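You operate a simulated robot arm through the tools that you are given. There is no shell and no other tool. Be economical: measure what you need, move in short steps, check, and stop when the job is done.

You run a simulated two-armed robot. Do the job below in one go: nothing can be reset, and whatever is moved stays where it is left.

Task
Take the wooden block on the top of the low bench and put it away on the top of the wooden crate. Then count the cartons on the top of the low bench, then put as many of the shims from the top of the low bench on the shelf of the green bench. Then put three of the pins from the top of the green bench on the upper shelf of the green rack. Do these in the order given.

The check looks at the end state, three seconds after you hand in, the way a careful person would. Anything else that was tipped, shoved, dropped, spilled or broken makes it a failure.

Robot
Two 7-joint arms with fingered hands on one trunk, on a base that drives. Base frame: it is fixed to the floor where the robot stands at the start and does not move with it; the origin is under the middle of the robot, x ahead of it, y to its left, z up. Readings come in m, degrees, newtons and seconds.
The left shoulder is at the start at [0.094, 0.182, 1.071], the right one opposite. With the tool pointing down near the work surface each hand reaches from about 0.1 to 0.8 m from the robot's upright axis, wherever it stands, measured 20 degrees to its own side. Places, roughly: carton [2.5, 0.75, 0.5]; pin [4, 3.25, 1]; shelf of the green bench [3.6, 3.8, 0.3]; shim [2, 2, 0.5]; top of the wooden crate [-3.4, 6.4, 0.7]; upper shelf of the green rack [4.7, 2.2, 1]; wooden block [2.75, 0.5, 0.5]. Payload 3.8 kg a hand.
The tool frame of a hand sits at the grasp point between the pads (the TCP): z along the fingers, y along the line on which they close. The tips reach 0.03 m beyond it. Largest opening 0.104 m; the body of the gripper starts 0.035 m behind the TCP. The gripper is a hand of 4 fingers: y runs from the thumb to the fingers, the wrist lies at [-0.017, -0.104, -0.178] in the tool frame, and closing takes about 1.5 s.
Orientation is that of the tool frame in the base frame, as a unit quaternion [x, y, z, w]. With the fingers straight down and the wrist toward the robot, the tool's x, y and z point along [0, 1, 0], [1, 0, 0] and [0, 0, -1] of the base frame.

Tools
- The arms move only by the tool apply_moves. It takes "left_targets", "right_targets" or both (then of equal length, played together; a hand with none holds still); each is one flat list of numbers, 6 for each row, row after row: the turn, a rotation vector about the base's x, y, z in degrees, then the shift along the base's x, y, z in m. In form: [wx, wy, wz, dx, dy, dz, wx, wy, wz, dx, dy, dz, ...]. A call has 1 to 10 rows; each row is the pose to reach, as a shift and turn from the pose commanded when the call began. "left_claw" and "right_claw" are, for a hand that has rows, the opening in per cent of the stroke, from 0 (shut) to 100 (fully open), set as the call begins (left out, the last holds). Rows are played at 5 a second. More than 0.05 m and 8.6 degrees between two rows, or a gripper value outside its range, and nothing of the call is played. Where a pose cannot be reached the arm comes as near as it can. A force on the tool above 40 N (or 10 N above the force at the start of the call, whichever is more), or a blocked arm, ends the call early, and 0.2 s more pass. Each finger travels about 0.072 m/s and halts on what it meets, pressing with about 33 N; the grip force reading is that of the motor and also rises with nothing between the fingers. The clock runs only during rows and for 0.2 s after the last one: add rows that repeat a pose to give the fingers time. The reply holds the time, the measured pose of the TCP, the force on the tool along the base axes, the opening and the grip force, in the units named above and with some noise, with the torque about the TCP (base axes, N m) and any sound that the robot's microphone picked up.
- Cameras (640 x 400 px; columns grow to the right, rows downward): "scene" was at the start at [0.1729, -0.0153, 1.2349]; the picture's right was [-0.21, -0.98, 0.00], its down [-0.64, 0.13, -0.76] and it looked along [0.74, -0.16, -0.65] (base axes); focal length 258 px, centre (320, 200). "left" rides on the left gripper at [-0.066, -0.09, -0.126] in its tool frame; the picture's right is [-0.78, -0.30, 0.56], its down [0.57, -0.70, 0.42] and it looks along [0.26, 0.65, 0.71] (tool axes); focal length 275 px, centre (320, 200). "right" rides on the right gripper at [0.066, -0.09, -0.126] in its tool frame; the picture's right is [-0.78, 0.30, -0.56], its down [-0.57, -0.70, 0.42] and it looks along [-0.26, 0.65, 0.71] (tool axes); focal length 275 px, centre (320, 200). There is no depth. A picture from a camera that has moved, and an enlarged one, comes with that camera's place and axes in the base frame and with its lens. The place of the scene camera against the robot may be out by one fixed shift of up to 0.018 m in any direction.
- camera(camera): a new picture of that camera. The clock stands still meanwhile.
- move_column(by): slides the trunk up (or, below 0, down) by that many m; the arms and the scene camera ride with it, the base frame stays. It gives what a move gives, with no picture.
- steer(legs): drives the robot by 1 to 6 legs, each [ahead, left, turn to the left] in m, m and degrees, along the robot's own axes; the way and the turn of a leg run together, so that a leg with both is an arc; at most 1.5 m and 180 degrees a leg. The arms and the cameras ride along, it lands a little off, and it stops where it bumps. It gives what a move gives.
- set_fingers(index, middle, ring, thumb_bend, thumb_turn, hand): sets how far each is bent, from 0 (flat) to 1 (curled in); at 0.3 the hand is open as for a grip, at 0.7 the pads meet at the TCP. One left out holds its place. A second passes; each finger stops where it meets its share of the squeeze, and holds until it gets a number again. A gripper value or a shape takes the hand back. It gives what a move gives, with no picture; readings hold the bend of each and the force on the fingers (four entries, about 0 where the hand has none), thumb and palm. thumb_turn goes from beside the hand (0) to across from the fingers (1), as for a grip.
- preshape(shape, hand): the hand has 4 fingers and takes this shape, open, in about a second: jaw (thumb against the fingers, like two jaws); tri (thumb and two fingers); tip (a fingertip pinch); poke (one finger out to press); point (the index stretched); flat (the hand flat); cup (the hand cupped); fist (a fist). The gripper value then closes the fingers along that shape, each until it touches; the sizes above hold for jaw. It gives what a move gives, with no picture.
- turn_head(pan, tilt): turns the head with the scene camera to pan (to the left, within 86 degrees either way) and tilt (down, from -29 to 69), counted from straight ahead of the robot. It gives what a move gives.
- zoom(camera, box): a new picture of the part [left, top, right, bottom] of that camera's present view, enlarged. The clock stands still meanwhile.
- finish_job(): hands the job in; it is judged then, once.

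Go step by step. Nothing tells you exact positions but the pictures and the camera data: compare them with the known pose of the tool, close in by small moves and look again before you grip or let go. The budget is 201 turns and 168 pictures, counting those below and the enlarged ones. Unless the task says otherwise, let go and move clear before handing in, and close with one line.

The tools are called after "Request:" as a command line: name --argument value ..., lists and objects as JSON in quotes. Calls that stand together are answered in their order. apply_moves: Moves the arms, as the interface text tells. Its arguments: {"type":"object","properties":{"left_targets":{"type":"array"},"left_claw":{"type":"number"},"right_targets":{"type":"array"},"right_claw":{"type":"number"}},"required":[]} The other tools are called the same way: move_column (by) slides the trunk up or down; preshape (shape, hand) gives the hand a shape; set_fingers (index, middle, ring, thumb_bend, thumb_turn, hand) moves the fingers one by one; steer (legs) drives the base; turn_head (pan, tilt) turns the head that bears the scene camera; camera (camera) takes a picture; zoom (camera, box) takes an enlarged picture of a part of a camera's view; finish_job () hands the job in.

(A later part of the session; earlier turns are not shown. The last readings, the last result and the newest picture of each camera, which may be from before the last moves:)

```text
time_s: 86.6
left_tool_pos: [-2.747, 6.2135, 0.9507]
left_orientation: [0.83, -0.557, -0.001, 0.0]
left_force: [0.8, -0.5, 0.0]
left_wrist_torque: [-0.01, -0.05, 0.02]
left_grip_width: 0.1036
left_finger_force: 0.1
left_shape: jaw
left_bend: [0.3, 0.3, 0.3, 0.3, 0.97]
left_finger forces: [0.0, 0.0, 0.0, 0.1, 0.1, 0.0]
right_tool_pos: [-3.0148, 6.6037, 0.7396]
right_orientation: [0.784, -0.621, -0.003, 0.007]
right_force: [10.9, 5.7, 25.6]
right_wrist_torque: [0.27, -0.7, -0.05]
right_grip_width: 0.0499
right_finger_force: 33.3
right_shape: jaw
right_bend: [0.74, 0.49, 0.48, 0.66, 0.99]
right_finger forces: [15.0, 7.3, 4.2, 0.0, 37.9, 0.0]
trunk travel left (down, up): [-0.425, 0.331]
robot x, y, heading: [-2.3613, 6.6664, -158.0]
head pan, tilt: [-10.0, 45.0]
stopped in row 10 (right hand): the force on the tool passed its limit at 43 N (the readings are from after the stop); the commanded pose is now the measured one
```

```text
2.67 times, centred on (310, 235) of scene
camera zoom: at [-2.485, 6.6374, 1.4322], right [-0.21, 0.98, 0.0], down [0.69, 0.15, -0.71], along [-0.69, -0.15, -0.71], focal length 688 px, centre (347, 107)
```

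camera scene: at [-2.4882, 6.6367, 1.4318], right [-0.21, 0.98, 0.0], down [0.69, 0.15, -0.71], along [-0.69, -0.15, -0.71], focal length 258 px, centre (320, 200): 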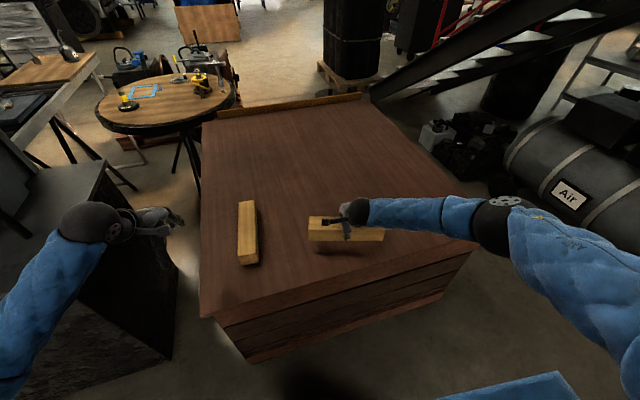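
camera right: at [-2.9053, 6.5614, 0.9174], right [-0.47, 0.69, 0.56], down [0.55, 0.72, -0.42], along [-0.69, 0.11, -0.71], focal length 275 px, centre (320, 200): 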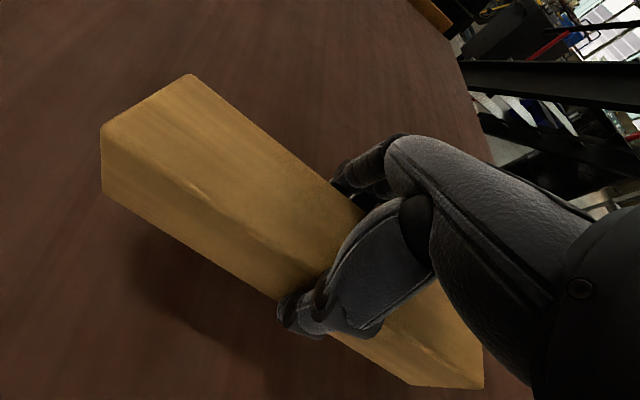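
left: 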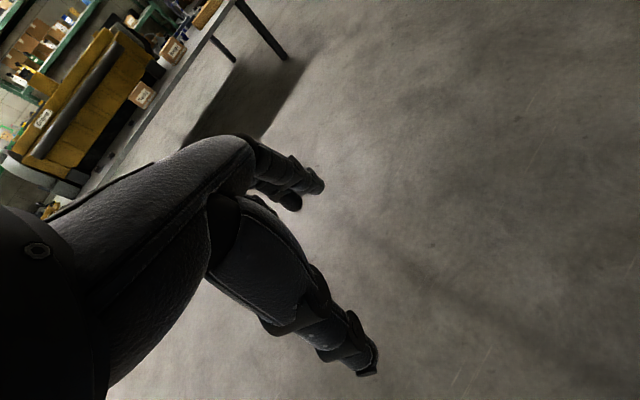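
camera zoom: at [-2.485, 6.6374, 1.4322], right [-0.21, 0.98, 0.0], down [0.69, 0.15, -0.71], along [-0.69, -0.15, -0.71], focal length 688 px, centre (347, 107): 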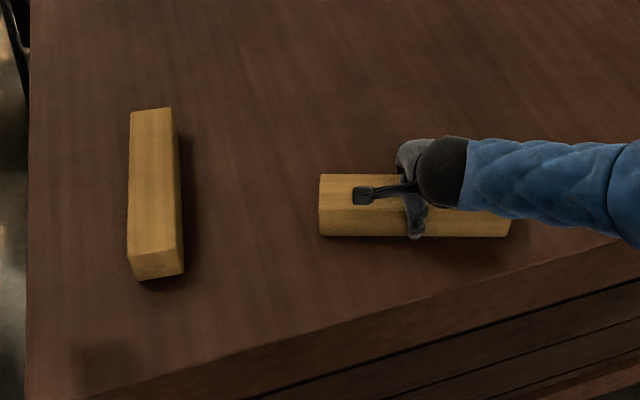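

The block stands on the crate top. I ease up slightly, open, then raise the hand clear.

Request:
apply_moves --right_targets '[0, 0, 0, 0, 0, 0.003, 0, 0, 0, 0, 0, 0.003]'

Request:
apply_moves --right_targets '[0, 0, 0, 0, 0, 0, 0, 0, 0, 0, 0, 0, 0, 0, 0, 0, 0, 0, 0, 0, 0, 0, 0, 0, 0, 0, 0, 0, 0, 0, 0, 0, 0, 0, 0, 0, 0, 0, 0, 0, 0, 0, 0, 0, 0, 0, 0, 0]' --right_claw 100

Request:
apply_moves --right_targets '[0, 0, 0, 0, 0, 0.03, 0, 0, 0, 0, 0, 0.07, 0, 0, 0, 0, 0, 0.11, 0, 0, 0, 0, 0, 0.15, 0, 0, 0, 0, 0, 0.19, 0, 0, 0, 0, 0, 0.22]'

Request:
camera --camera "scene"

```text
time_s: 87.2
left_tool_pos: [-2.7483, 6.2129, 0.9511]
left_orientation: [0.83, -0.557, -0.001, -0.001]
left_force: [0.4, 0.3, -0.6]
left_wrist_torque: [0.01, 0.01, -0.02]
left_grip_width: 0.1037
left_finger_force: 0.0
left_shape: jaw
left_bend: [0.3, 0.3, 0.3, 0.3, 0.97]
left_finger forces: [0.0, 0.0, 0.0, 0.0, 0.1, 0.0]
right_tool_pos: [-3.0139, 6.6059, 0.7409]
right_orientation: [0.784, -0.621, -0.002, 0.005]
right_force: [0.7, -0.4, 17.1]
right_wrist_torque: [0.06, -0.27, 0.0]
right_grip_width: 0.0506
right_finger_force: 32.8
right_shape: jaw
right_bend: [0.74, 0.49, 0.47, 0.66, 0.99]
right_finger forces: [17.6, 8.8, 5.0, 0.0, 32.4, 0.1]
trunk travel left (down, up): [-0.425, 0.331]
robot x, y, heading: [-2.3629, 6.6642, -157.8]
head pan, tilt: [-10.0, 45.0]
```

```text
time_s: 89.0
left_tool_pos: [-2.7496, 6.2126, 0.9502]
left_orientation: [0.831, -0.557, 0.0, 0.001]
left_force: [0.1, -0.8, 0.4]
left_wrist_torque: [-0.03, -0.01, 0.01]
left_grip_width: 0.1033
left_finger_force: 0.0
left_shape: jaw
left_bend: [0.3, 0.3, 0.3, 0.3, 0.97]
left_finger forces: [0.0, 0.0, 0.1, 0.0, 0.0, 0.0]
right_tool_pos: [-3.0126, 6.6048, 0.738]
right_orientation: [0.784, -0.621, -0.001, 0.004]
right_force: [-0.4, -0.7, 0.8]
right_wrist_torque: [-0.02, -0.01, -0.01]
right_grip_width: 0.1035
right_finger_force: 0.1
right_shape: jaw
right_bend: [0.3, 0.3, 0.3, 0.3, 0.97]
right_finger forces: [0.0, 0.1, 0.1, 0.1, 0.0, 0.0]
trunk travel left (down, up): [-0.425, 0.331]
robot x, y, heading: [-2.3597, 6.665, -157.9]
head pan, tilt: [-10.0, 45.0]
```

```text
time_s: 90.4
left_tool_pos: [-2.7493, 6.2125, 0.9504]
left_orientation: [0.831, -0.557, 0.0, -0.001]
left_force: [-0.2, 0.2, -0.5]
left_wrist_torque: [0.0, 0.03, -0.03]
left_grip_width: 0.1039
left_finger_force: 0.1
left_shape: jaw
left_bend: [0.3, 0.3, 0.3, 0.3, 0.97]
left_finger forces: [0.1, 0.0, 0.0, 0.0, 0.0, 0.1]
right_tool_pos: [-3.011, 6.6041, 0.9597]
right_orientation: [0.784, -0.621, -0.001, 0.004]
right_force: [-0.1, -0.2, -1.2]
right_wrist_torque: [-0.01, -0.02, 0.0]
right_grip_width: 0.1037
right_finger_force: 0.1
right_shape: jaw
right_bend: [0.3, 0.3, 0.3, 0.3, 0.97]
right_finger forces: [0.0, 0.0, 0.0, 0.1, 0.0, 0.0]
trunk travel left (down, up): [-0.425, 0.331]
robot x, y, heading: [-2.3625, 6.6654, -157.7]
head pan, tilt: [-10.0, 45.0]
```

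```text
138 pictures are left
camera scene: at [-2.4876, 6.6365, 1.4319], right [-0.21, 0.98, 0.0], down [0.69, 0.15, -0.71], along [-0.69, -0.15, -0.71], focal length 258 px, centre (320, 200)
```

scene: 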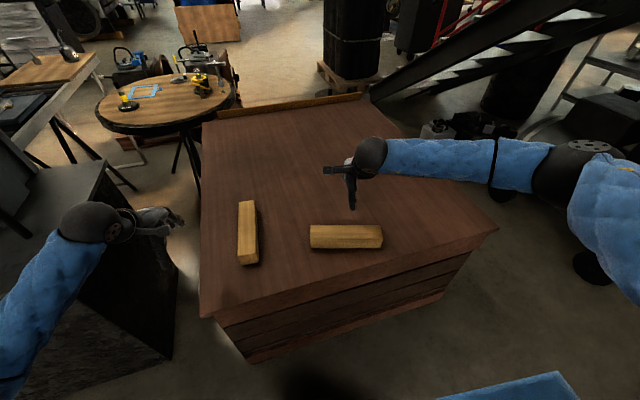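

The block is put away on the crate. I retreat the way I came and head back to the low bench.

Request:
steer --legs '[[-0.3, 0, 0], [0, 0, 93.7], [1.5, 0, 0], [1.5, 0, 0], [1.5, 0, 0], [0, 0, 60]]'

Request:
turn_head --pan 0 --tilt 15

Request:
camera --camera "scene"

```text
time_s: 120.2
left_tool_pos: [0.5752, 3.0397, 0.9507]
left_orientation: [0.716, 0.698, -0.001, 0.0]
left_force: [0.1, -0.9, -0.5]
left_wrist_torque: [0.01, -0.01, 0.04]
left_grip_width: 0.1038
left_finger_force: 0.0
left_shape: jaw
left_bend: [0.3, 0.3, 0.3, 0.3, 0.97]
left_finger forces: [0.0, 0.0, 0.1, 0.0, 0.0, 0.0]
right_tool_pos: [0.656, 2.5761, 0.9582]
right_orientation: [0.77, 0.638, 0.004, 0.003]
right_force: [-0.9, -0.5, -0.8]
right_wrist_torque: [0.0, 0.02, -0.01]
right_grip_width: 0.1036
right_finger_force: 0.0
right_shape: jaw
right_bend: [0.3, 0.3, 0.3, 0.3, 0.97]
right_finger forces: [0.0, 0.0, 0.1, 0.0, 0.1, 0.0]
trunk travel left (down, up): [-0.425, 0.331]
robot x, y, heading: [0.0396, 2.7798, -1.3]
head pan, tilt: [-10.0, 45.0]
```

```text
time_s: 121.2
left_tool_pos: [0.5754, 3.0397, 0.9502]
left_orientation: [0.716, 0.698, 0.0, 0.0]
left_force: [0.2, 0.2, 0.2]
left_wrist_torque: [0.0, 0.01, 0.01]
left_grip_width: 0.104
left_finger_force: 0.0
left_shape: jaw
left_bend: [0.3, 0.3, 0.3, 0.3, 0.97]
left_finger forces: [0.0, 0.0, 0.0, 0.0, 0.0, 0.0]
right_tool_pos: [0.657, 2.5763, 0.9574]
right_orientation: [0.77, 0.639, 0.004, 0.002]
right_force: [0.5, 1.1, -0.1]
right_wrist_torque: [-0.01, 0.03, -0.02]
right_grip_width: 0.1035
right_finger_force: 0.1
right_shape: jaw
right_bend: [0.3, 0.3, 0.3, 0.3, 0.97]
right_finger forces: [0.1, 0.0, 0.1, 0.0, 0.0, 0.0]
trunk travel left (down, up): [-0.425, 0.331]
robot x, y, heading: [0.0379, 2.7792, -1.6]
head pan, tilt: [0.0, 15.0]
```

```text
137 pictures are left
camera scene: at [0.15, 2.7815, 1.4786], right [-0.03, -1.0, 0.0], down [-0.26, 0.01, -0.97], along [0.97, -0.03, -0.26], focal length 258 px, centre (320, 200)
```

scene: 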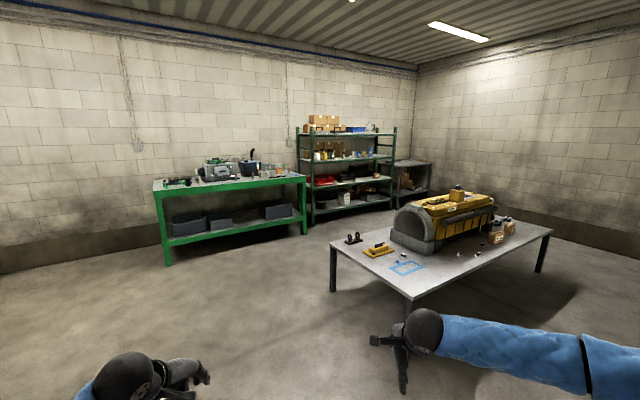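

I now see the green bench, the rack and the low bench's left end. I zoom on the low bench and the green bench.

Request:
zoom --camera "scene" --box '[320, 180, 560, 310]'

Request:
zoom --camera "scene" --box '[140, 110, 440, 270]'

```text
2.67 times, centred on (440, 245) of scene
camera zoom: at [0.15, 2.7815, 1.4786], right [-0.03, -1.0, 0.0], down [-0.26, 0.01, -0.97], along [0.97, -0.03, -0.26], focal length 688 px, centre (0, 80)
```

zoom: 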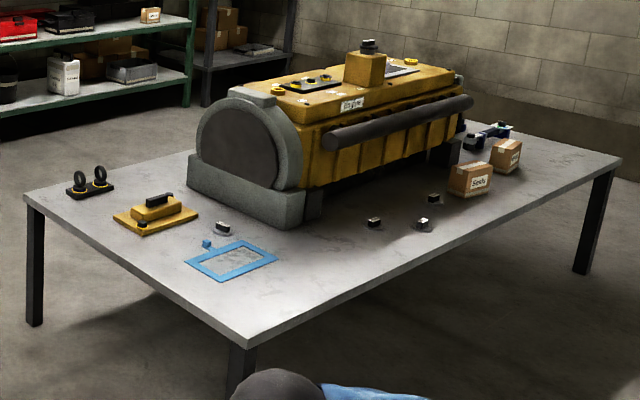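

```text
2.13 times, centred on (290, 190) of scene
camera zoom: at [0.15, 2.7815, 1.4786], right [-0.03, -1.0, 0.0], down [-0.26, 0.01, -0.97], along [0.97, -0.03, -0.26], focal length 550 px, centre (384, 221)
```

zoom: 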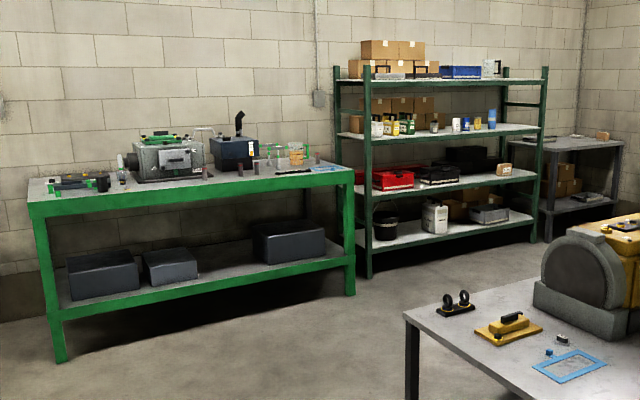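

I drive into the aisle between the two benches to see behind the engine for hidden cartons.

Request:
steer --legs '[[0, 0, 18], [1.2, 0, 0], [1.1, 0, 0], [0, 0, -80]]'

Request:
turn_head --pan -25 --tilt 25

Request:
camera --camera "scene"

```text
time_s: 137.0
left_tool_pos: [2.7273, 3.1017, 0.9498]
left_orientation: [0.974, 0.228, 0.0, -0.001]
left_force: [0.0, 0.2, -0.1]
left_wrist_torque: [-0.01, 0.0, 0.01]
left_grip_width: 0.1037
left_finger_force: 0.1
left_shape: jaw
left_bend: [0.3, 0.3, 0.3, 0.3, 0.97]
left_finger forces: [0.0, 0.0, 0.1, 0.0, 0.0, 0.0]
right_tool_pos: [2.3543, 2.8129, 0.9571]
right_orientation: [0.989, 0.149, 0.003, 0.004]
right_force: [0.3, 0.5, -1.2]
right_wrist_torque: [0.02, 0.05, 0.01]
right_grip_width: 0.1037
right_finger_force: 0.1
right_shape: jaw
right_bend: [0.3, 0.3, 0.3, 0.3, 0.97]
right_finger forces: [0.1, 0.1, 0.0, 0.0, 0.0, 0.0]
trunk travel left (down, up): [-0.425, 0.331]
robot x, y, heading: [2.2521, 3.4611, -63.6]
head pan, tilt: [0.0, 15.0]
```

```text
time_s: 137.9
left_tool_pos: [2.7295, 3.1024, 0.9496]
left_orientation: [0.974, 0.228, 0.0, 0.001]
left_force: [-0.8, -0.5, 0.4]
left_wrist_torque: [-0.07, 0.01, 0.01]
left_grip_width: 0.1037
left_finger_force: 0.2
left_shape: jaw
left_bend: [0.3, 0.3, 0.3, 0.3, 0.97]
left_finger forces: [0.1, 0.1, 0.0, 0.1, 0.0, 0.0]
right_tool_pos: [2.3567, 2.8141, 0.9582]
right_orientation: [0.989, 0.15, 0.002, 0.004]
right_force: [0.5, 0.3, -0.7]
right_wrist_torque: [0.01, -0.02, 0.02]
right_grip_width: 0.1036
right_finger_force: 0.1
right_shape: jaw
right_bend: [0.3, 0.3, 0.3, 0.3, 0.97]
right_finger forces: [0.1, 0.0, 0.0, 0.1, 0.1, 0.0]
trunk travel left (down, up): [-0.425, 0.331]
robot x, y, heading: [2.2534, 3.4563, -63.5]
head pan, tilt: [-25.0, 25.0]
```

```text
134 pictures are left
camera scene: at [2.252, 3.3366, 1.4624], right [-1.0, -0.02, 0.0], down [-0.01, 0.42, -0.91], along [0.02, -0.91, -0.42], focal length 258 px, centre (320, 200)
```

scene: 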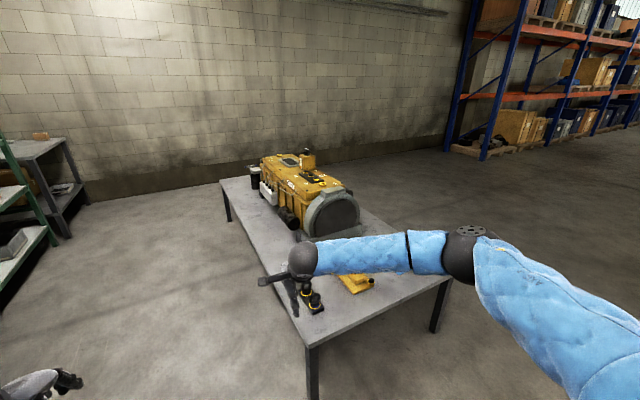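

I need a straighter view of the back; I drive a bit further down the aisle.

Request:
steer --legs '[[1.0, 0.15, 0]]'

Request:
turn_head --pan -65 --tilt 30

Request:
camera --camera "scene"

```text
time_s: 143.2
left_tool_pos: [3.3035, 2.2619, 0.9501]
left_orientation: [0.975, 0.224, 0.0, -0.001]
left_force: [0.2, -0.3, -0.3]
left_wrist_torque: [0.01, -0.01, 0.0]
left_grip_width: 0.1037
left_finger_force: 0.1
left_shape: jaw
left_bend: [0.3, 0.3, 0.3, 0.3, 0.97]
left_finger forces: [0.1, 0.0, 0.0, 0.1, 0.0, 0.1]
right_tool_pos: [2.9279, 1.9752, 0.9579]
right_orientation: [0.989, 0.146, 0.001, 0.003]
right_force: [0.0, 0.5, 0.3]
right_wrist_torque: [0.0, -0.02, -0.03]
right_grip_width: 0.1037
right_finger_force: 0.0
right_shape: jaw
right_bend: [0.3, 0.3, 0.3, 0.3, 0.97]
right_finger forces: [0.0, 0.0, 0.0, 0.1, 0.1, 0.1]
trunk travel left (down, up): [-0.425, 0.331]
robot x, y, heading: [2.8292, 2.6214, -64.0]
head pan, tilt: [-25.0, 25.0]
```

```text
time_s: 144.2
left_tool_pos: [3.3039, 2.2611, 0.9511]
left_orientation: [0.975, 0.224, 0.0, 0.0]
left_force: [0.3, 0.6, -0.4]
left_wrist_torque: [0.0, 0.01, 0.0]
left_grip_width: 0.1037
left_finger_force: 0.0
left_shape: jaw
left_bend: [0.3, 0.3, 0.3, 0.3, 0.97]
left_finger forces: [0.1, 0.0, 0.0, 0.0, 0.1, 0.0]
right_tool_pos: [2.928, 1.9761, 0.9584]
right_orientation: [0.989, 0.146, 0.003, 0.004]
right_force: [-0.5, 0.0, 0.7]
right_wrist_torque: [0.02, 0.02, 0.01]
right_grip_width: 0.1037
right_finger_force: 0.1
right_shape: jaw
right_bend: [0.3, 0.3, 0.3, 0.3, 0.97]
right_finger forces: [0.0, 0.0, 0.0, 0.0, 0.1, 0.1]
trunk travel left (down, up): [-0.425, 0.331]
robot x, y, heading: [2.8283, 2.6195, -64.0]
head pan, tilt: [-65.0, 30.0]
```

```text
133 pictures are left
camera scene: at [2.7703, 2.5216, 1.4545], right [-0.78, 0.63, 0.0], down [0.31, 0.39, -0.87], along [-0.55, -0.67, -0.5], focal length 258 px, centre (320, 200)
```

scene: 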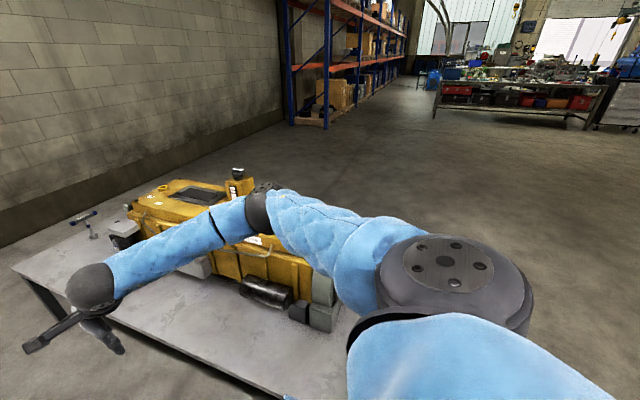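

Request:
zoom --camera "scene" --box '[0, 160, 360, 400]'

Request:
turn_head --pan -35 --tilt 35

Request:
camera --camera "scene"

```text
1.67 times, centred on (180, 280) of scene
camera zoom: at [2.7703, 2.5216, 1.4545], right [-0.78, 0.63, 0.0], down [0.31, 0.39, -0.87], along [-0.55, -0.67, -0.5], focal length 430 px, centre (553, 67)
```

zoom: 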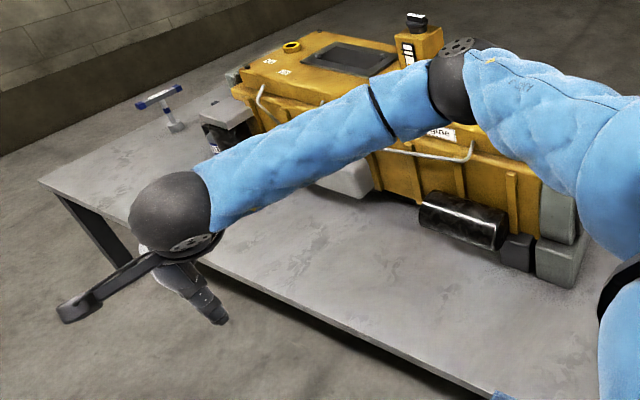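

```text
time_s: 145.2
left_tool_pos: [3.3032, 2.2611, 0.9499]
left_orientation: [0.975, 0.224, 0.001, 0.0]
left_force: [-0.1, 0.5, -0.4]
left_wrist_torque: [0.0, -0.01, -0.01]
left_grip_width: 0.1036
left_finger_force: 0.1
left_shape: jaw
left_bend: [0.3, 0.3, 0.3, 0.3, 0.97]
left_finger forces: [0.0, 0.0, 0.1, 0.1, 0.0, 0.1]
right_tool_pos: [2.9284, 1.9752, 0.9585]
right_orientation: [0.989, 0.146, 0.003, 0.005]
right_force: [0.3, -0.1, 0.5]
right_wrist_torque: [-0.02, 0.0, 0.01]
right_grip_width: 0.1037
right_finger_force: 0.1
right_shape: jaw
right_bend: [0.3, 0.3, 0.3, 0.3, 0.97]
right_finger forces: [0.0, 0.0, 0.0, 0.0, 0.0, 0.0]
trunk travel left (down, up): [-0.425, 0.331]
robot x, y, heading: [2.8263, 2.6212, -64.2]
head pan, tilt: [-35.0, 35.0]
```

```text
131 pictures are left
camera scene: at [2.8132, 2.5049, 1.4467], right [-0.99, 0.16, 0.0], down [0.09, 0.57, -0.82], along [-0.13, -0.81, -0.57], focal length 258 px, centre (320, 200)
```

scene: 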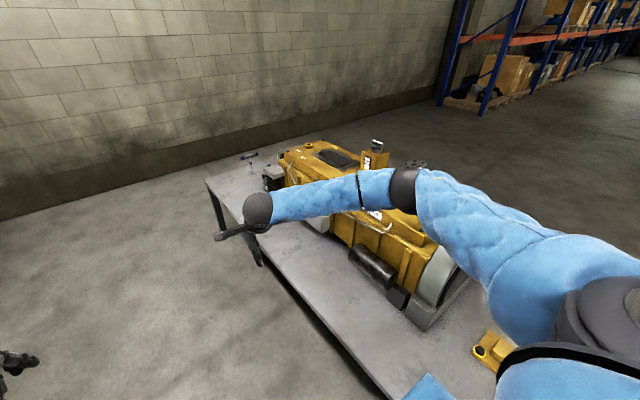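

Nothing is hidden behind the engine, so I count two cartons (Seals, Rings), hence two shims. I drive around to the front of the bench.

Request:
steer --legs '[[-1.3, 0, 0], [0, 0, -69.5], [1.2, 0, 0], [1.0, 0, 0], [0, 0, 75], [1.08, 0, 0]]'

Request:
steer --legs '[[0, 0, 88]]'

Request:
turn_head --pan 0 --tilt 45

Request:
camera --camera "scene"

```text
time_s: 173.8
left_tool_pos: [1.7404, 0.9258, 0.9504]
left_orientation: [0.967, 0.255, 0.0, 0.001]
left_force: [-0.8, -0.1, -0.4]
left_wrist_torque: [-0.04, -0.03, -0.02]
left_grip_width: 0.1035
left_finger_force: 0.0
left_shape: jaw
left_bend: [0.3, 0.3, 0.3, 0.3, 0.97]
left_finger forces: [0.0, 0.1, 0.1, 0.0, 0.0, 0.0]
right_tool_pos: [1.3831, 0.617, 0.9583]
right_orientation: [0.984, 0.178, 0.002, 0.003]
right_force: [0.1, 0.2, -0.5]
right_wrist_torque: [0.02, 0.0, 0.01]
right_grip_width: 0.1035
right_finger_force: 0.1
right_shape: jaw
right_bend: [0.3, 0.3, 0.3, 0.3, 0.97]
right_finger forces: [0.0, 0.0, 0.0, 0.0, 0.1, 0.1]
trunk travel left (down, up): [-0.425, 0.331]
robot x, y, heading: [1.2416, 1.2567, -60.2]
head pan, tilt: [-35.0, 35.0]
```

```text
time_s: 177.9
left_tool_pos: [1.5806, 1.7458, 0.9503]
left_orientation: [0.513, 0.859, 0.0, 0.0]
left_force: [-0.2, 0.0, 0.2]
left_wrist_torque: [0.01, -0.02, 0.04]
left_grip_width: 0.1037
left_finger_force: 0.2
left_shape: jaw
left_bend: [0.3, 0.3, 0.3, 0.3, 0.97]
left_finger forces: [0.0, 0.0, 0.0, 0.1, 0.0, 0.1]
right_tool_pos: [1.8805, 1.3835, 0.959]
right_orientation: [0.58, 0.815, 0.003, 0.001]
right_force: [-0.3, -0.1, 1.0]
right_wrist_torque: [-0.02, 0.0, -0.01]
right_grip_width: 0.1039
right_finger_force: 0.0
right_shape: jaw
right_bend: [0.3, 0.3, 0.3, 0.3, 0.97]
right_finger forces: [0.0, 0.0, 0.1, 0.0, 0.0, 0.1]
trunk travel left (down, up): [-0.425, 0.331]
robot x, y, heading: [1.2424, 1.2593, 28.3]
head pan, tilt: [-35.0, 35.0]
```

```text
time_s: 178.9
left_tool_pos: [1.5805, 1.7467, 0.9498]
left_orientation: [0.513, 0.858, 0.0, 0.001]
left_force: [0.2, 0.9, 0.4]
left_wrist_torque: [-0.01, 0.01, -0.01]
left_grip_width: 0.1036
left_finger_force: 0.0
left_shape: jaw
left_bend: [0.3, 0.3, 0.3, 0.3, 0.97]
left_finger forces: [0.0, 0.0, 0.0, 0.1, 0.1, 0.0]
right_tool_pos: [1.8817, 1.3818, 0.958]
right_orientation: [0.58, 0.815, 0.004, 0.001]
right_force: [-0.2, 0.0, -0.1]
right_wrist_torque: [0.0, 0.01, 0.02]
right_grip_width: 0.1035
right_finger_force: 0.2
right_shape: jaw
right_bend: [0.3, 0.3, 0.3, 0.3, 0.97]
right_finger forces: [0.1, 0.0, 0.0, 0.0, 0.1, 0.0]
trunk travel left (down, up): [-0.425, 0.331]
robot x, y, heading: [1.2379, 1.2573, 28.3]
head pan, tilt: [0.0, 45.0]
```

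```text
130 pictures are left
camera scene: at [1.3289, 1.3117, 1.4318], right [0.47, -0.88, 0.0], down [-0.62, -0.33, -0.71], along [0.62, 0.33, -0.71], focal length 258 px, centre (320, 200)
```

scene: 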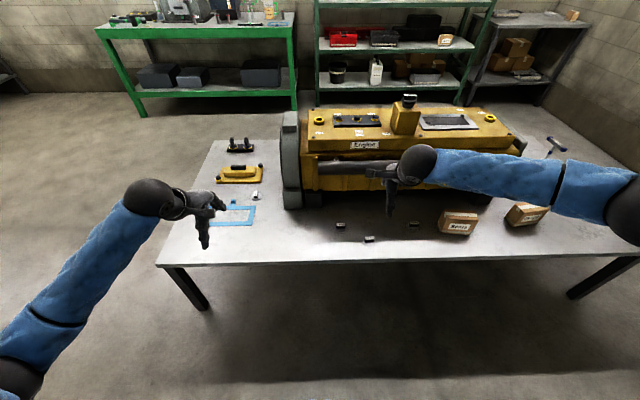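

Request:
zoom --camera "scene" --box '[200, 120, 300, 240]'

Request:
zoom --camera "scene" --box '[320, 200, 440, 260]'

Request:
camera --camera "right"

```text
3.33 times, centred on (250, 180) of scene
camera zoom: at [1.3289, 1.3117, 1.4318], right [0.47, -0.88, 0.0], down [-0.62, -0.33, -0.71], along [0.62, 0.33, -0.71], focal length 859 px, centre (553, 267)
```

zoom: 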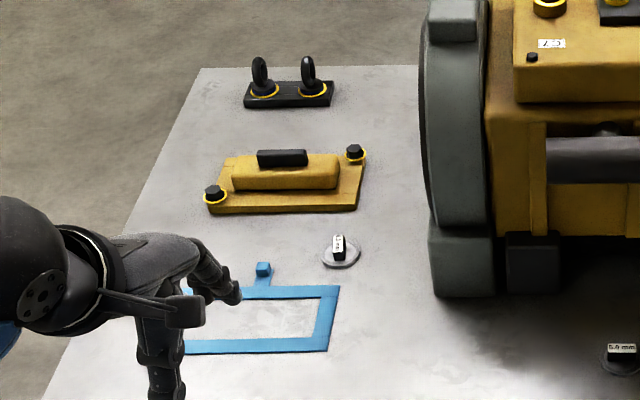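

```text
5.33 times, centred on (380, 230) of scene
camera zoom: at [1.3289, 1.3117, 1.4318], right [0.47, -0.88, 0.0], down [-0.62, -0.33, -0.71], along [0.62, 0.33, -0.71], focal length 1375 px, centre (0, 40)
```

zoom: 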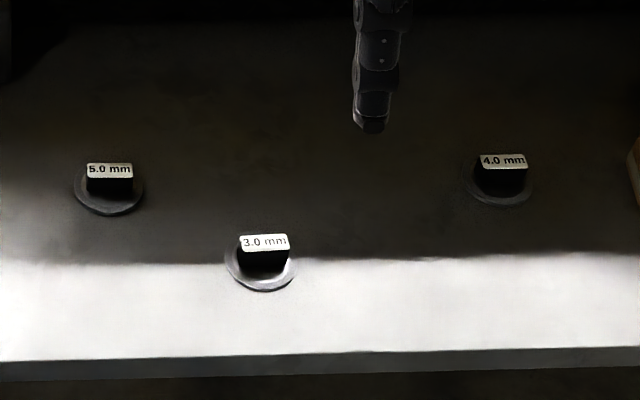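

```text
127 pictures are left
camera right: at [1.7746, 1.4158, 1.084], right [0.53, -0.64, 0.56], down [-0.47, -0.77, -0.43], along [0.7, -0.03, -0.71], focal length 275 px, centre (320, 200)
```

right: 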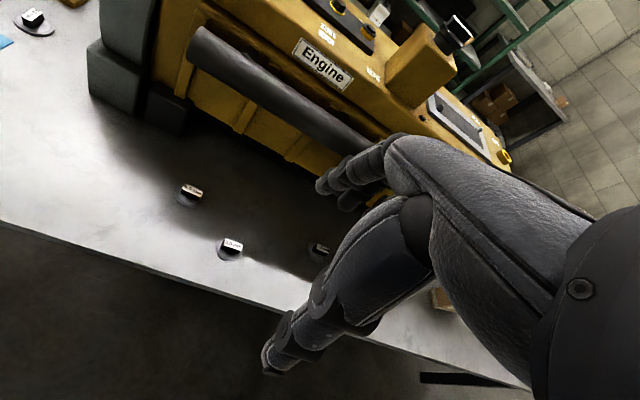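

The four small discs with labelled tabs (5.0, 3.0, 4.0 mm and one at the left) are the shims. I'll take the 3.0 with the left hand and the 4.0 with the right; I pull the right hand back a bit and drive in.

Request:
apply_moves --right_targets '[0, 0, 3, -0.035, -0.019, 0, 0, 0, 6, -0.07, -0.038, 0, 0, 0, 9, -0.1, -0.05, 0]'

Request:
steer --legs '[[0.2, -0.32, 1.5]]'

Request:
camera --camera "scene"

Request:
camera --camera "right"

Request:
camera --camera "left"

```text
time_s: 179.7
left_tool_pos: [1.581, 1.7444, 0.9508]
left_orientation: [0.513, 0.858, 0.0, -0.001]
left_force: [-0.8, 0.6, 0.4]
left_wrist_torque: [0.07, -0.02, 0.0]
left_grip_width: 0.1036
left_finger_force: 0.0
left_shape: jaw
left_bend: [0.3, 0.3, 0.3, 0.3, 0.97]
left_finger forces: [0.0, 0.0, 0.0, 0.1, 0.0, 0.1]
right_tool_pos: [1.7823, 1.3304, 0.9592]
right_orientation: [0.513, 0.858, 0.004, 0.0]
right_force: [-0.5, 0.5, 0.4]
right_wrist_torque: [-0.02, -0.02, 0.0]
right_grip_width: 0.1037
right_finger_force: 0.0
right_shape: jaw
right_bend: [0.3, 0.3, 0.3, 0.3, 0.97]
right_finger forces: [0.0, 0.0, 0.0, 0.0, 0.0, 0.0]
trunk travel left (down, up): [-0.425, 0.331]
robot x, y, heading: [1.2454, 1.2583, 28.3]
head pan, tilt: [0.0, 45.0]
```

```text
time_s: 182.1
left_tool_pos: [1.8958, 1.5827, 0.9491]
left_orientation: [0.501, 0.866, -0.001, 0.0]
left_force: [0.3, -0.4, 0.2]
left_wrist_torque: [0.01, 0.01, -0.01]
left_grip_width: 0.1036
left_finger_force: 0.2
left_shape: jaw
left_bend: [0.3, 0.3, 0.3, 0.3, 0.97]
left_finger forces: [0.1, 0.1, 0.0, 0.0, 0.0, 0.0]
right_tool_pos: [2.1082, 1.1756, 0.9577]
right_orientation: [0.501, 0.865, 0.003, 0.0]
right_force: [-0.1, -0.4, 0.4]
right_wrist_torque: [0.01, 0.01, -0.01]
right_grip_width: 0.1041
right_finger_force: 0.0
right_shape: jaw
right_bend: [0.3, 0.3, 0.3, 0.3, 0.97]
right_finger forces: [0.0, 0.0, 0.0, 0.0, 0.1, 0.0]
trunk travel left (down, up): [-0.425, 0.331]
robot x, y, heading: [1.57, 1.0828, 29.9]
head pan, tilt: [0.0, 45.0]
```

```text
126 pictures are left
camera scene: at [1.6564, 1.1424, 1.4318], right [0.5, -0.87, 0.0], down [-0.61, -0.35, -0.71], along [0.61, 0.35, -0.71], focal length 258 px, centre (320, 200)
```

scene: 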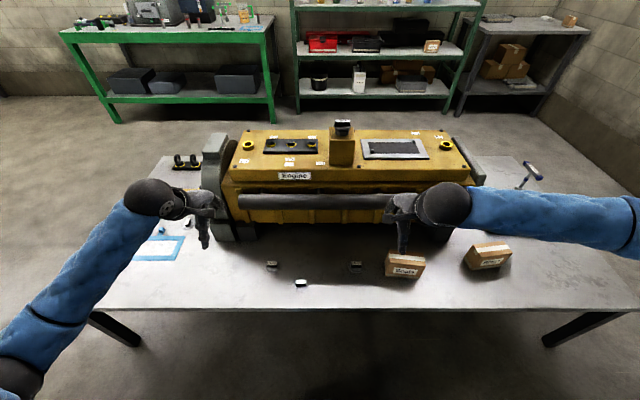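

```text
125 pictures are left
camera right: at [1.9974, 1.188, 1.084], right [0.64, -0.53, 0.56], down [-0.32, -0.84, -0.43], along [0.7, 0.1, -0.71], focal length 275 px, centre (320, 200)
```

right: 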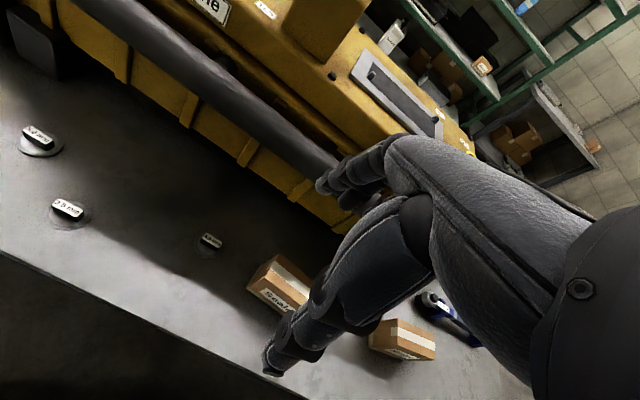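

```text
124 pictures are left
camera left: at [1.8512, 1.4805, 1.0749], right [0.13, -0.82, -0.56], down [-0.89, 0.15, -0.42], along [0.43, 0.55, -0.71], focal length 275 px, centre (320, 200)
```

left: 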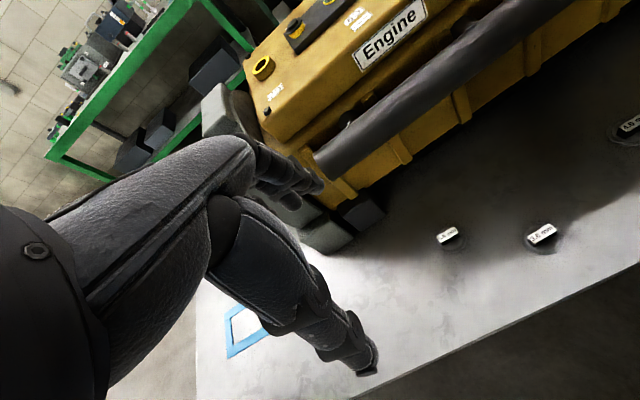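

Shim 3.0 is at about (2.04,1.438), 4.0 at about (2.22,1.293), tabs parallel to the bench edge. I bring the left hand down towards the 3.0.

Request:
apply_moves --left_targets '[0, 0, 0, 0.016, -0.016, -0.037, 0, 0, 0, 0.032, -0.032, -0.073, 0, 0, 0, 0.048, -0.048, -0.11, 0, 0, 0, 0.064, -0.064, -0.147, 0, 0, 0, 0.08, -0.08, -0.183, 0, 0, 0, 0.096, -0.097, -0.22, 0, 0, 0, 0.112, -0.113, -0.257, 0, 0, 0, 0.128, -0.129, -0.293, 0, 0, 0, 0.144, -0.145, -0.33, 0, 0, 0, 0.144, -0.145, -0.33]'

Request:
camera --camera "left"

Request:
zoom --camera "scene" --box '[230, 230, 390, 330]'

```text
time_s: 184.3
left_tool_pos: [2.0159, 1.4595, 0.6688]
left_orientation: [0.501, 0.866, 0.001, 0.0]
left_force: [0.0, 0.3, 0.3]
left_wrist_torque: [0.01, 0.01, -0.03]
left_grip_width: 0.1038
left_finger_force: 0.0
left_shape: jaw
left_bend: [0.3, 0.3, 0.3, 0.3, 0.97]
left_finger forces: [0.0, 0.0, 0.1, 0.0, 0.0, 0.1]
left hand out of reach, approached as far as the arm can: row 8, 9, 10
right_tool_pos: [2.1082, 1.1758, 0.9584]
right_orientation: [0.501, 0.865, 0.004, 0.001]
right_force: [-0.1, 0.5, 0.0]
right_wrist_torque: [0.04, 0.0, -0.01]
right_grip_width: 0.1038
right_finger_force: 0.0
right_shape: jaw
right_bend: [0.3, 0.3, 0.3, 0.3, 0.97]
right_finger forces: [0.0, 0.0, 0.1, 0.0, 0.0, 0.0]
trunk travel left (down, up): [-0.425, 0.331]
robot x, y, heading: [1.5673, 1.0793, 29.9]
head pan, tilt: [0.0, 45.0]
```

```text
123 pictures are left
camera left: at [1.9713, 1.3585, 0.7924], right [0.13, -0.82, -0.56], down [-0.89, 0.15, -0.42], along [0.43, 0.55, -0.71], focal length 275 px, centre (320, 200)
```

left: 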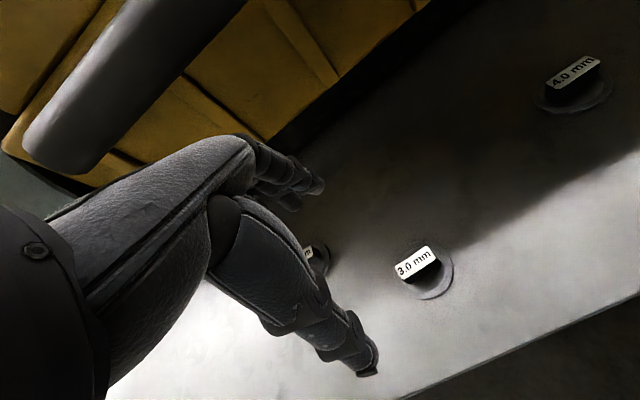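

```text
4.00 times, centred on (310, 280) of scene
camera zoom: at [1.6555, 1.1428, 1.4318], right [0.5, -0.87, 0.0], down [-0.61, -0.35, -0.71], along [0.61, 0.35, -0.71], focal length 1031 px, centre (360, -120)
```

zoom: 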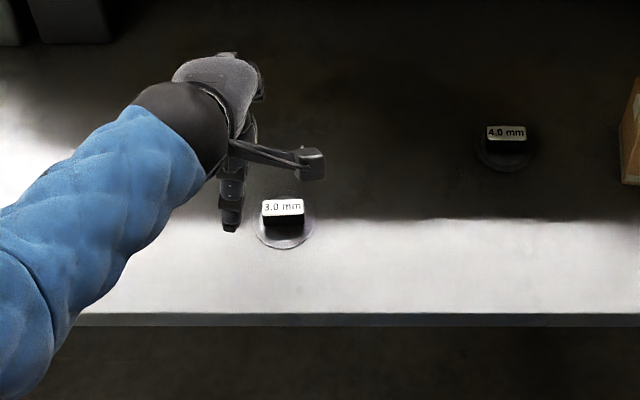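

The reach is limited because the trunk is high. I raise the left hand and lower the trunk 0.2 m.

Request:
apply_moves --left_targets '[0, 0, 0, 0, 0, 0.04, 0, 0, 0, 0, 0, 0.08, 0, 0, 0, 0, 0, 0.12]'

Request:
move_column --by -0.2

Request:
camera --camera "left"

```text
time_s: 185.1
left_tool_pos: [2.0131, 1.4576, 0.7916]
left_orientation: [0.501, 0.866, 0.0, -0.001]
left_force: [-0.7, -0.7, -0.7]
left_wrist_torque: [-0.04, 0.0, -0.04]
left_grip_width: 0.1038
left_finger_force: 0.1
left_shape: jaw
left_bend: [0.3, 0.3, 0.3, 0.3, 0.97]
left_finger forces: [0.1, 0.1, 0.0, 0.1, 0.1, 0.0]
right_tool_pos: [2.1088, 1.1749, 0.958]
right_orientation: [0.501, 0.866, 0.005, 0.001]
right_force: [0.1, -0.6, -0.7]
right_wrist_torque: [-0.02, 0.01, 0.04]
right_grip_width: 0.1037
right_finger_force: 0.1
right_shape: jaw
right_bend: [0.3, 0.3, 0.3, 0.3, 0.97]
right_finger forces: [0.1, 0.0, 0.1, 0.0, 0.0, 0.0]
trunk travel left (down, up): [-0.425, 0.331]
robot x, y, heading: [1.573, 1.0826, 29.8]
head pan, tilt: [0.0, 45.0]
```

```text
time_s: 187.3
left_tool_pos: [2.0131, 1.4591, 0.5902]
left_orientation: [0.5, 0.866, 0.0, -0.001]
left_force: [-0.1, -0.2, 0.4]
left_wrist_torque: [0.0, 0.03, 0.02]
left_grip_width: 0.1039
left_finger_force: 0.1
left_shape: jaw
left_bend: [0.3, 0.3, 0.3, 0.3, 0.97]
left_finger forces: [0.0, 0.1, 0.0, 0.0, 0.0, 0.1]
right_tool_pos: [2.109, 1.1756, 0.7597]
right_orientation: [0.501, 0.866, 0.005, 0.001]
right_force: [0.1, -0.2, -0.1]
right_wrist_torque: [0.02, 0.03, 0.03]
right_grip_width: 0.1039
right_finger_force: 0.1
right_shape: jaw
right_bend: [0.3, 0.3, 0.3, 0.3, 0.97]
right_finger forces: [0.0, 0.0, 0.0, 0.1, 0.0, 0.1]
trunk travel left (down, up): [-0.225, 0.531]
robot x, y, heading: [1.5715, 1.0838, 29.8]
head pan, tilt: [0.0, 45.0]
```

```text
121 pictures are left
camera left: at [1.9689, 1.3566, 0.7146], right [0.13, -0.82, -0.56], down [-0.89, 0.15, -0.42], along [0.43, 0.56, -0.71], focal length 275 px, centre (320, 200)
```

left: 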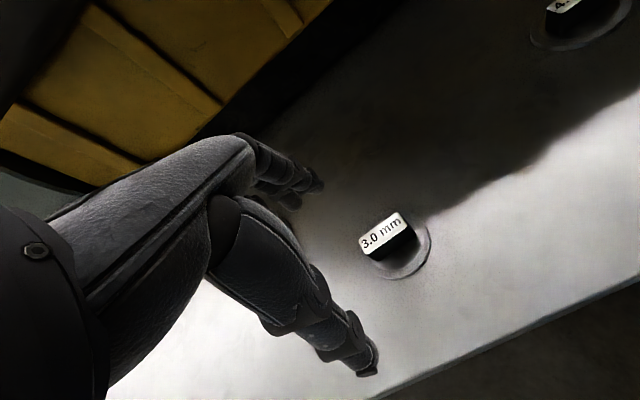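

Tab top is at about z 0.527, at (2.041,1.437). I align and lower to just above the table.

Request:
apply_moves --left_targets '[0, 0, 0, 0.014, -0.011, 0, 0, 0, 0, 0.028, -0.022, 0, 0, 0, 0, 0.028, -0.022, -0.03, 0, 0, 0, 0.028, -0.022, -0.045, 0, 0, 0, 0.028, -0.022, -0.049, 0, 0, 0, 0.028, -0.022, -0.049]'

Request:
camera --camera "left"

Request:
zoom --camera "scene" --box '[230, 180, 390, 280]'

```text
time_s: 188.7
left_tool_pos: [2.0329, 1.4578, 0.5365]
left_orientation: [0.497, 0.868, 0.009, -0.014]
left_force: [-0.2, 0.4, 0.5]
left_wrist_torque: [0.01, 0.0, -0.02]
left_grip_width: 0.1038
left_finger_force: 0.0
left_shape: jaw
left_bend: [0.3, 0.3, 0.3, 0.3, 0.97]
left_finger forces: [0.1, 0.1, 0.0, 0.0, 0.1, 0.0]
right_tool_pos: [2.1083, 1.1755, 0.7584]
right_orientation: [0.501, 0.865, 0.004, 0.001]
right_force: [0.6, 0.0, 0.4]
right_wrist_torque: [0.01, -0.02, -0.01]
right_grip_width: 0.104
right_finger_force: 0.0
right_shape: jaw
right_bend: [0.3, 0.3, 0.3, 0.3, 0.97]
right_finger forces: [0.0, 0.0, 0.0, 0.0, 0.0, 0.0]
trunk travel left (down, up): [-0.225, 0.531]
robot x, y, heading: [1.5715, 1.0857, 29.9]
head pan, tilt: [0.0, 45.0]
```

```text
120 pictures are left
camera left: at [1.9903, 1.3515, 0.658], right [0.13, -0.8, -0.58], down [-0.9, 0.15, -0.41], along [0.41, 0.58, -0.7], focal length 275 px, centre (320, 200)
```

left: 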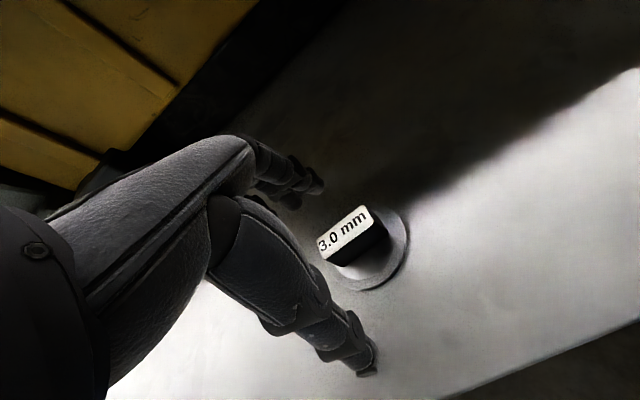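

```text
4.00 times, centred on (310, 230) of scene
camera zoom: at [1.7169, 1.1783, 1.2286], right [0.5, -0.87, 0.0], down [-0.61, -0.35, -0.71], along [0.61, 0.35, -0.71], focal length 1031 px, centre (360, 80)
```

zoom: 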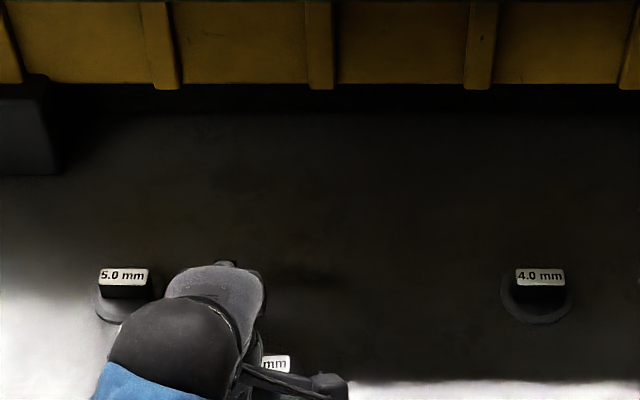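

The left arm strains this close to the centre line. I raise it and strafe the robot right 0.12 m so the shim lies further to its left.

Request:
apply_moves --left_targets '[0, 0, 0, 0, 0, 0.04, 0, 0, 0, 0, 0, 0.08, 0, 0, 0, -0.01, 0, 0.1]'

Request:
steer --legs '[[0, -0.12, 0]]'

Request:
camera --camera "left"

```text
time_s: 189.7
left_tool_pos: [2.0248, 1.4945, 0.6502]
left_orientation: [0.486, 0.873, 0.042, -0.027]
left_force: [-0.3, 0.3, -0.4]
left_wrist_torque: [-0.02, 0.01, -0.02]
left_grip_width: 0.1038
left_finger_force: 0.1
left_shape: jaw
left_bend: [0.3, 0.3, 0.3, 0.3, 0.97]
left_finger forces: [0.0, 0.1, 0.0, 0.0, 0.0, 0.0]
right_tool_pos: [2.1087, 1.1755, 0.758]
right_orientation: [0.501, 0.866, 0.003, 0.001]
right_force: [-0.1, -0.4, 1.0]
right_wrist_torque: [0.0, 0.0, -0.01]
right_grip_width: 0.1039
right_finger_force: 0.0
right_shape: jaw
right_bend: [0.3, 0.3, 0.3, 0.3, 0.97]
right_finger forces: [0.0, 0.1, 0.0, 0.1, 0.0, 0.0]
trunk travel left (down, up): [-0.225, 0.531]
robot x, y, heading: [1.567, 1.0841, 29.8]
head pan, tilt: [0.0, 45.0]
stopped in row 3 (left hand): the arm was blocked; the commanded pose is now the measured one
```

```text
time_s: 190.9
left_tool_pos: [2.0855, 1.3868, 0.6498]
left_orientation: [0.485, 0.873, 0.041, -0.029]
left_force: [0.3, 0.3, 0.8]
left_wrist_torque: [0.01, 0.01, -0.03]
left_grip_width: 0.1038
left_finger_force: 0.1
left_shape: jaw
left_bend: [0.3, 0.3, 0.3, 0.3, 0.97]
left_finger forces: [0.0, 0.1, 0.0, 0.1, 0.1, 0.0]
right_tool_pos: [2.1699, 1.0693, 0.7579]
right_orientation: [0.5, 0.866, 0.004, 0.0]
right_force: [0.7, -0.5, 0.4]
right_wrist_torque: [0.0, 0.0, -0.03]
right_grip_width: 0.1036
right_finger_force: 0.0
right_shape: jaw
right_bend: [0.3, 0.3, 0.3, 0.3, 0.97]
right_finger forces: [0.0, 0.1, 0.1, 0.0, 0.0, 0.0]
trunk travel left (down, up): [-0.225, 0.531]
robot x, y, heading: [1.6329, 0.9789, 29.9]
head pan, tilt: [0.0, 45.0]
```

```text
118 pictures are left
camera left: at [2.0457, 1.2723, 0.7634], right [0.15, -0.76, -0.64], down [-0.9, 0.16, -0.4], along [0.4, 0.64, -0.66], focal length 275 px, centre (320, 200)
```

left: 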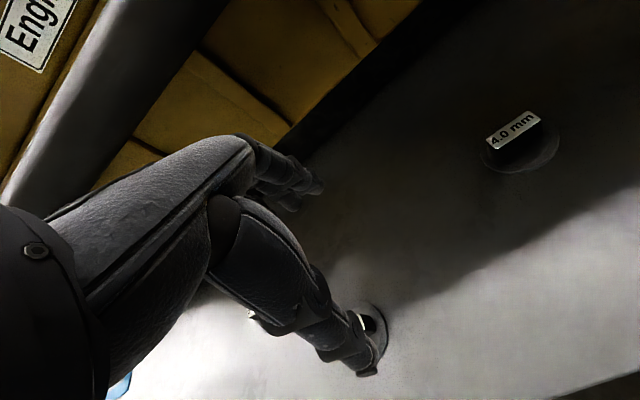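

The arm reported being blocked; I check what it touches.

Request:
turn_head --pan 20 --tilt 55

Request:
camera --camera "scene"

```text
time_s: 191.8
left_tool_pos: [2.0845, 1.3898, 0.6494]
left_orientation: [0.485, 0.873, 0.041, -0.028]
left_force: [-0.2, 0.4, -0.3]
left_wrist_torque: [0.01, -0.01, -0.01]
left_grip_width: 0.1038
left_finger_force: 0.0
left_shape: jaw
left_bend: [0.3, 0.3, 0.3, 0.3, 0.97]
left_finger forces: [0.0, 0.1, 0.0, 0.1, 0.0, 0.0]
right_tool_pos: [2.1698, 1.069, 0.7573]
right_orientation: [0.5, 0.866, 0.004, 0.0]
right_force: [0.0, 0.6, 0.3]
right_wrist_torque: [-0.02, 0.03, 0.0]
right_grip_width: 0.1037
right_finger_force: 0.0
right_shape: jaw
right_bend: [0.3, 0.3, 0.3, 0.3, 0.97]
right_finger forces: [0.1, 0.1, 0.1, 0.0, 0.1, 0.0]
trunk travel left (down, up): [-0.225, 0.531]
robot x, y, heading: [1.6333, 0.9801, 29.7]
head pan, tilt: [20.0, 55.0]
```

```text
117 pictures are left
camera scene: at [1.7542, 1.0867, 1.2152], right [0.77, -0.64, 0.0], down [-0.53, -0.63, -0.57], along [0.37, 0.44, -0.82], focal length 258 px, centre (320, 200)
```

scene: 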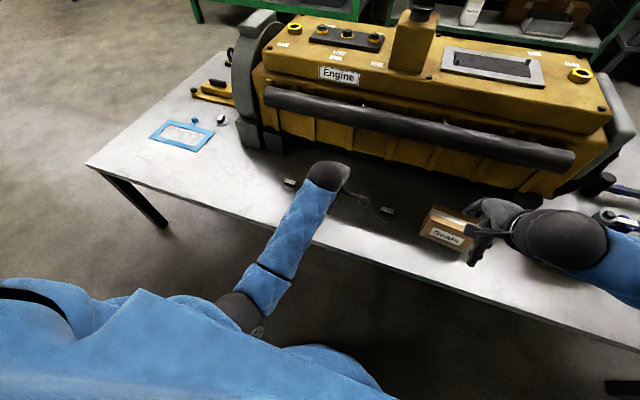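

The left elbow had folded in against the body. I bring the left hand back to a comfortable pose and straighten it.

Request:
apply_moves --left_targets '[-1.4, -0.1, -0.5, -0.025, 0.02, 0.025, -2.9, -0.2, -1, -0.05, 0.04, 0.05, -4.3, -0.3, -1.4, -0.075, 0.06, 0.075, -5.7, -0.4, -1.9, -0.1, 0.08, 0.1, -5.7, -0.4, -1.9, -0.1, 0.08, 0.1]'

Request:
camera --camera "scene"

Request:
camera --camera "left"

```text
time_s: 192.9
left_tool_pos: [1.986, 1.4726, 0.7468]
left_orientation: [0.5, 0.866, -0.001, 0.0]
left_force: [0.4, 0.3, -0.6]
left_wrist_torque: [-0.04, -0.01, -0.04]
left_grip_width: 0.1037
left_finger_force: 0.1
left_shape: jaw
left_bend: [0.3, 0.3, 0.3, 0.3, 0.97]
left_finger forces: [0.0, 0.0, 0.0, 0.0, 0.1, 0.0]
right_tool_pos: [2.1699, 1.0702, 0.7579]
right_orientation: [0.5, 0.866, 0.004, 0.0]
right_force: [-0.6, 0.5, -1.4]
right_wrist_torque: [-0.01, -0.01, -0.01]
right_grip_width: 0.1038
right_finger_force: 0.0
right_shape: jaw
right_bend: [0.3, 0.3, 0.3, 0.3, 0.97]
right_finger forces: [0.0, 0.1, 0.0, 0.1, 0.0, 0.1]
trunk travel left (down, up): [-0.225, 0.531]
robot x, y, heading: [1.6337, 0.976, 30.1]
head pan, tilt: [20.0, 55.0]
```

```text
116 pictures are left
camera scene: at [1.7541, 1.0867, 1.2151], right [0.77, -0.64, 0.0], down [-0.53, -0.63, -0.57], along [0.37, 0.44, -0.82], focal length 258 px, centre (320, 200)
```

scene: 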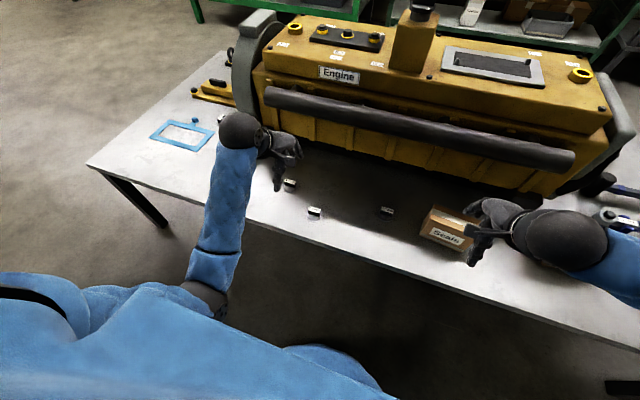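

```text
115 pictures are left
camera left: at [1.9419, 1.371, 0.8708], right [0.13, -0.82, -0.56], down [-0.89, 0.15, -0.43], along [0.43, 0.55, -0.71], focal length 275 px, centre (320, 200)
```

left: 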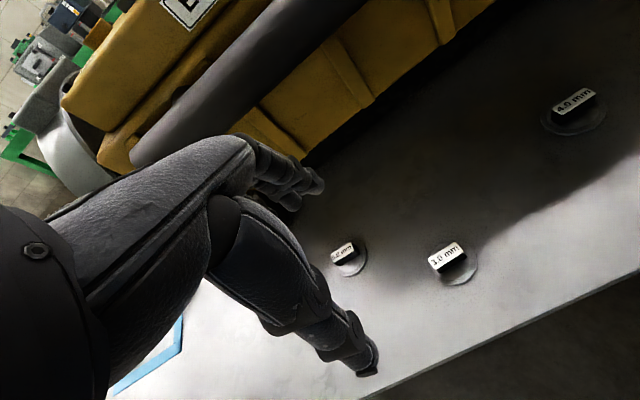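

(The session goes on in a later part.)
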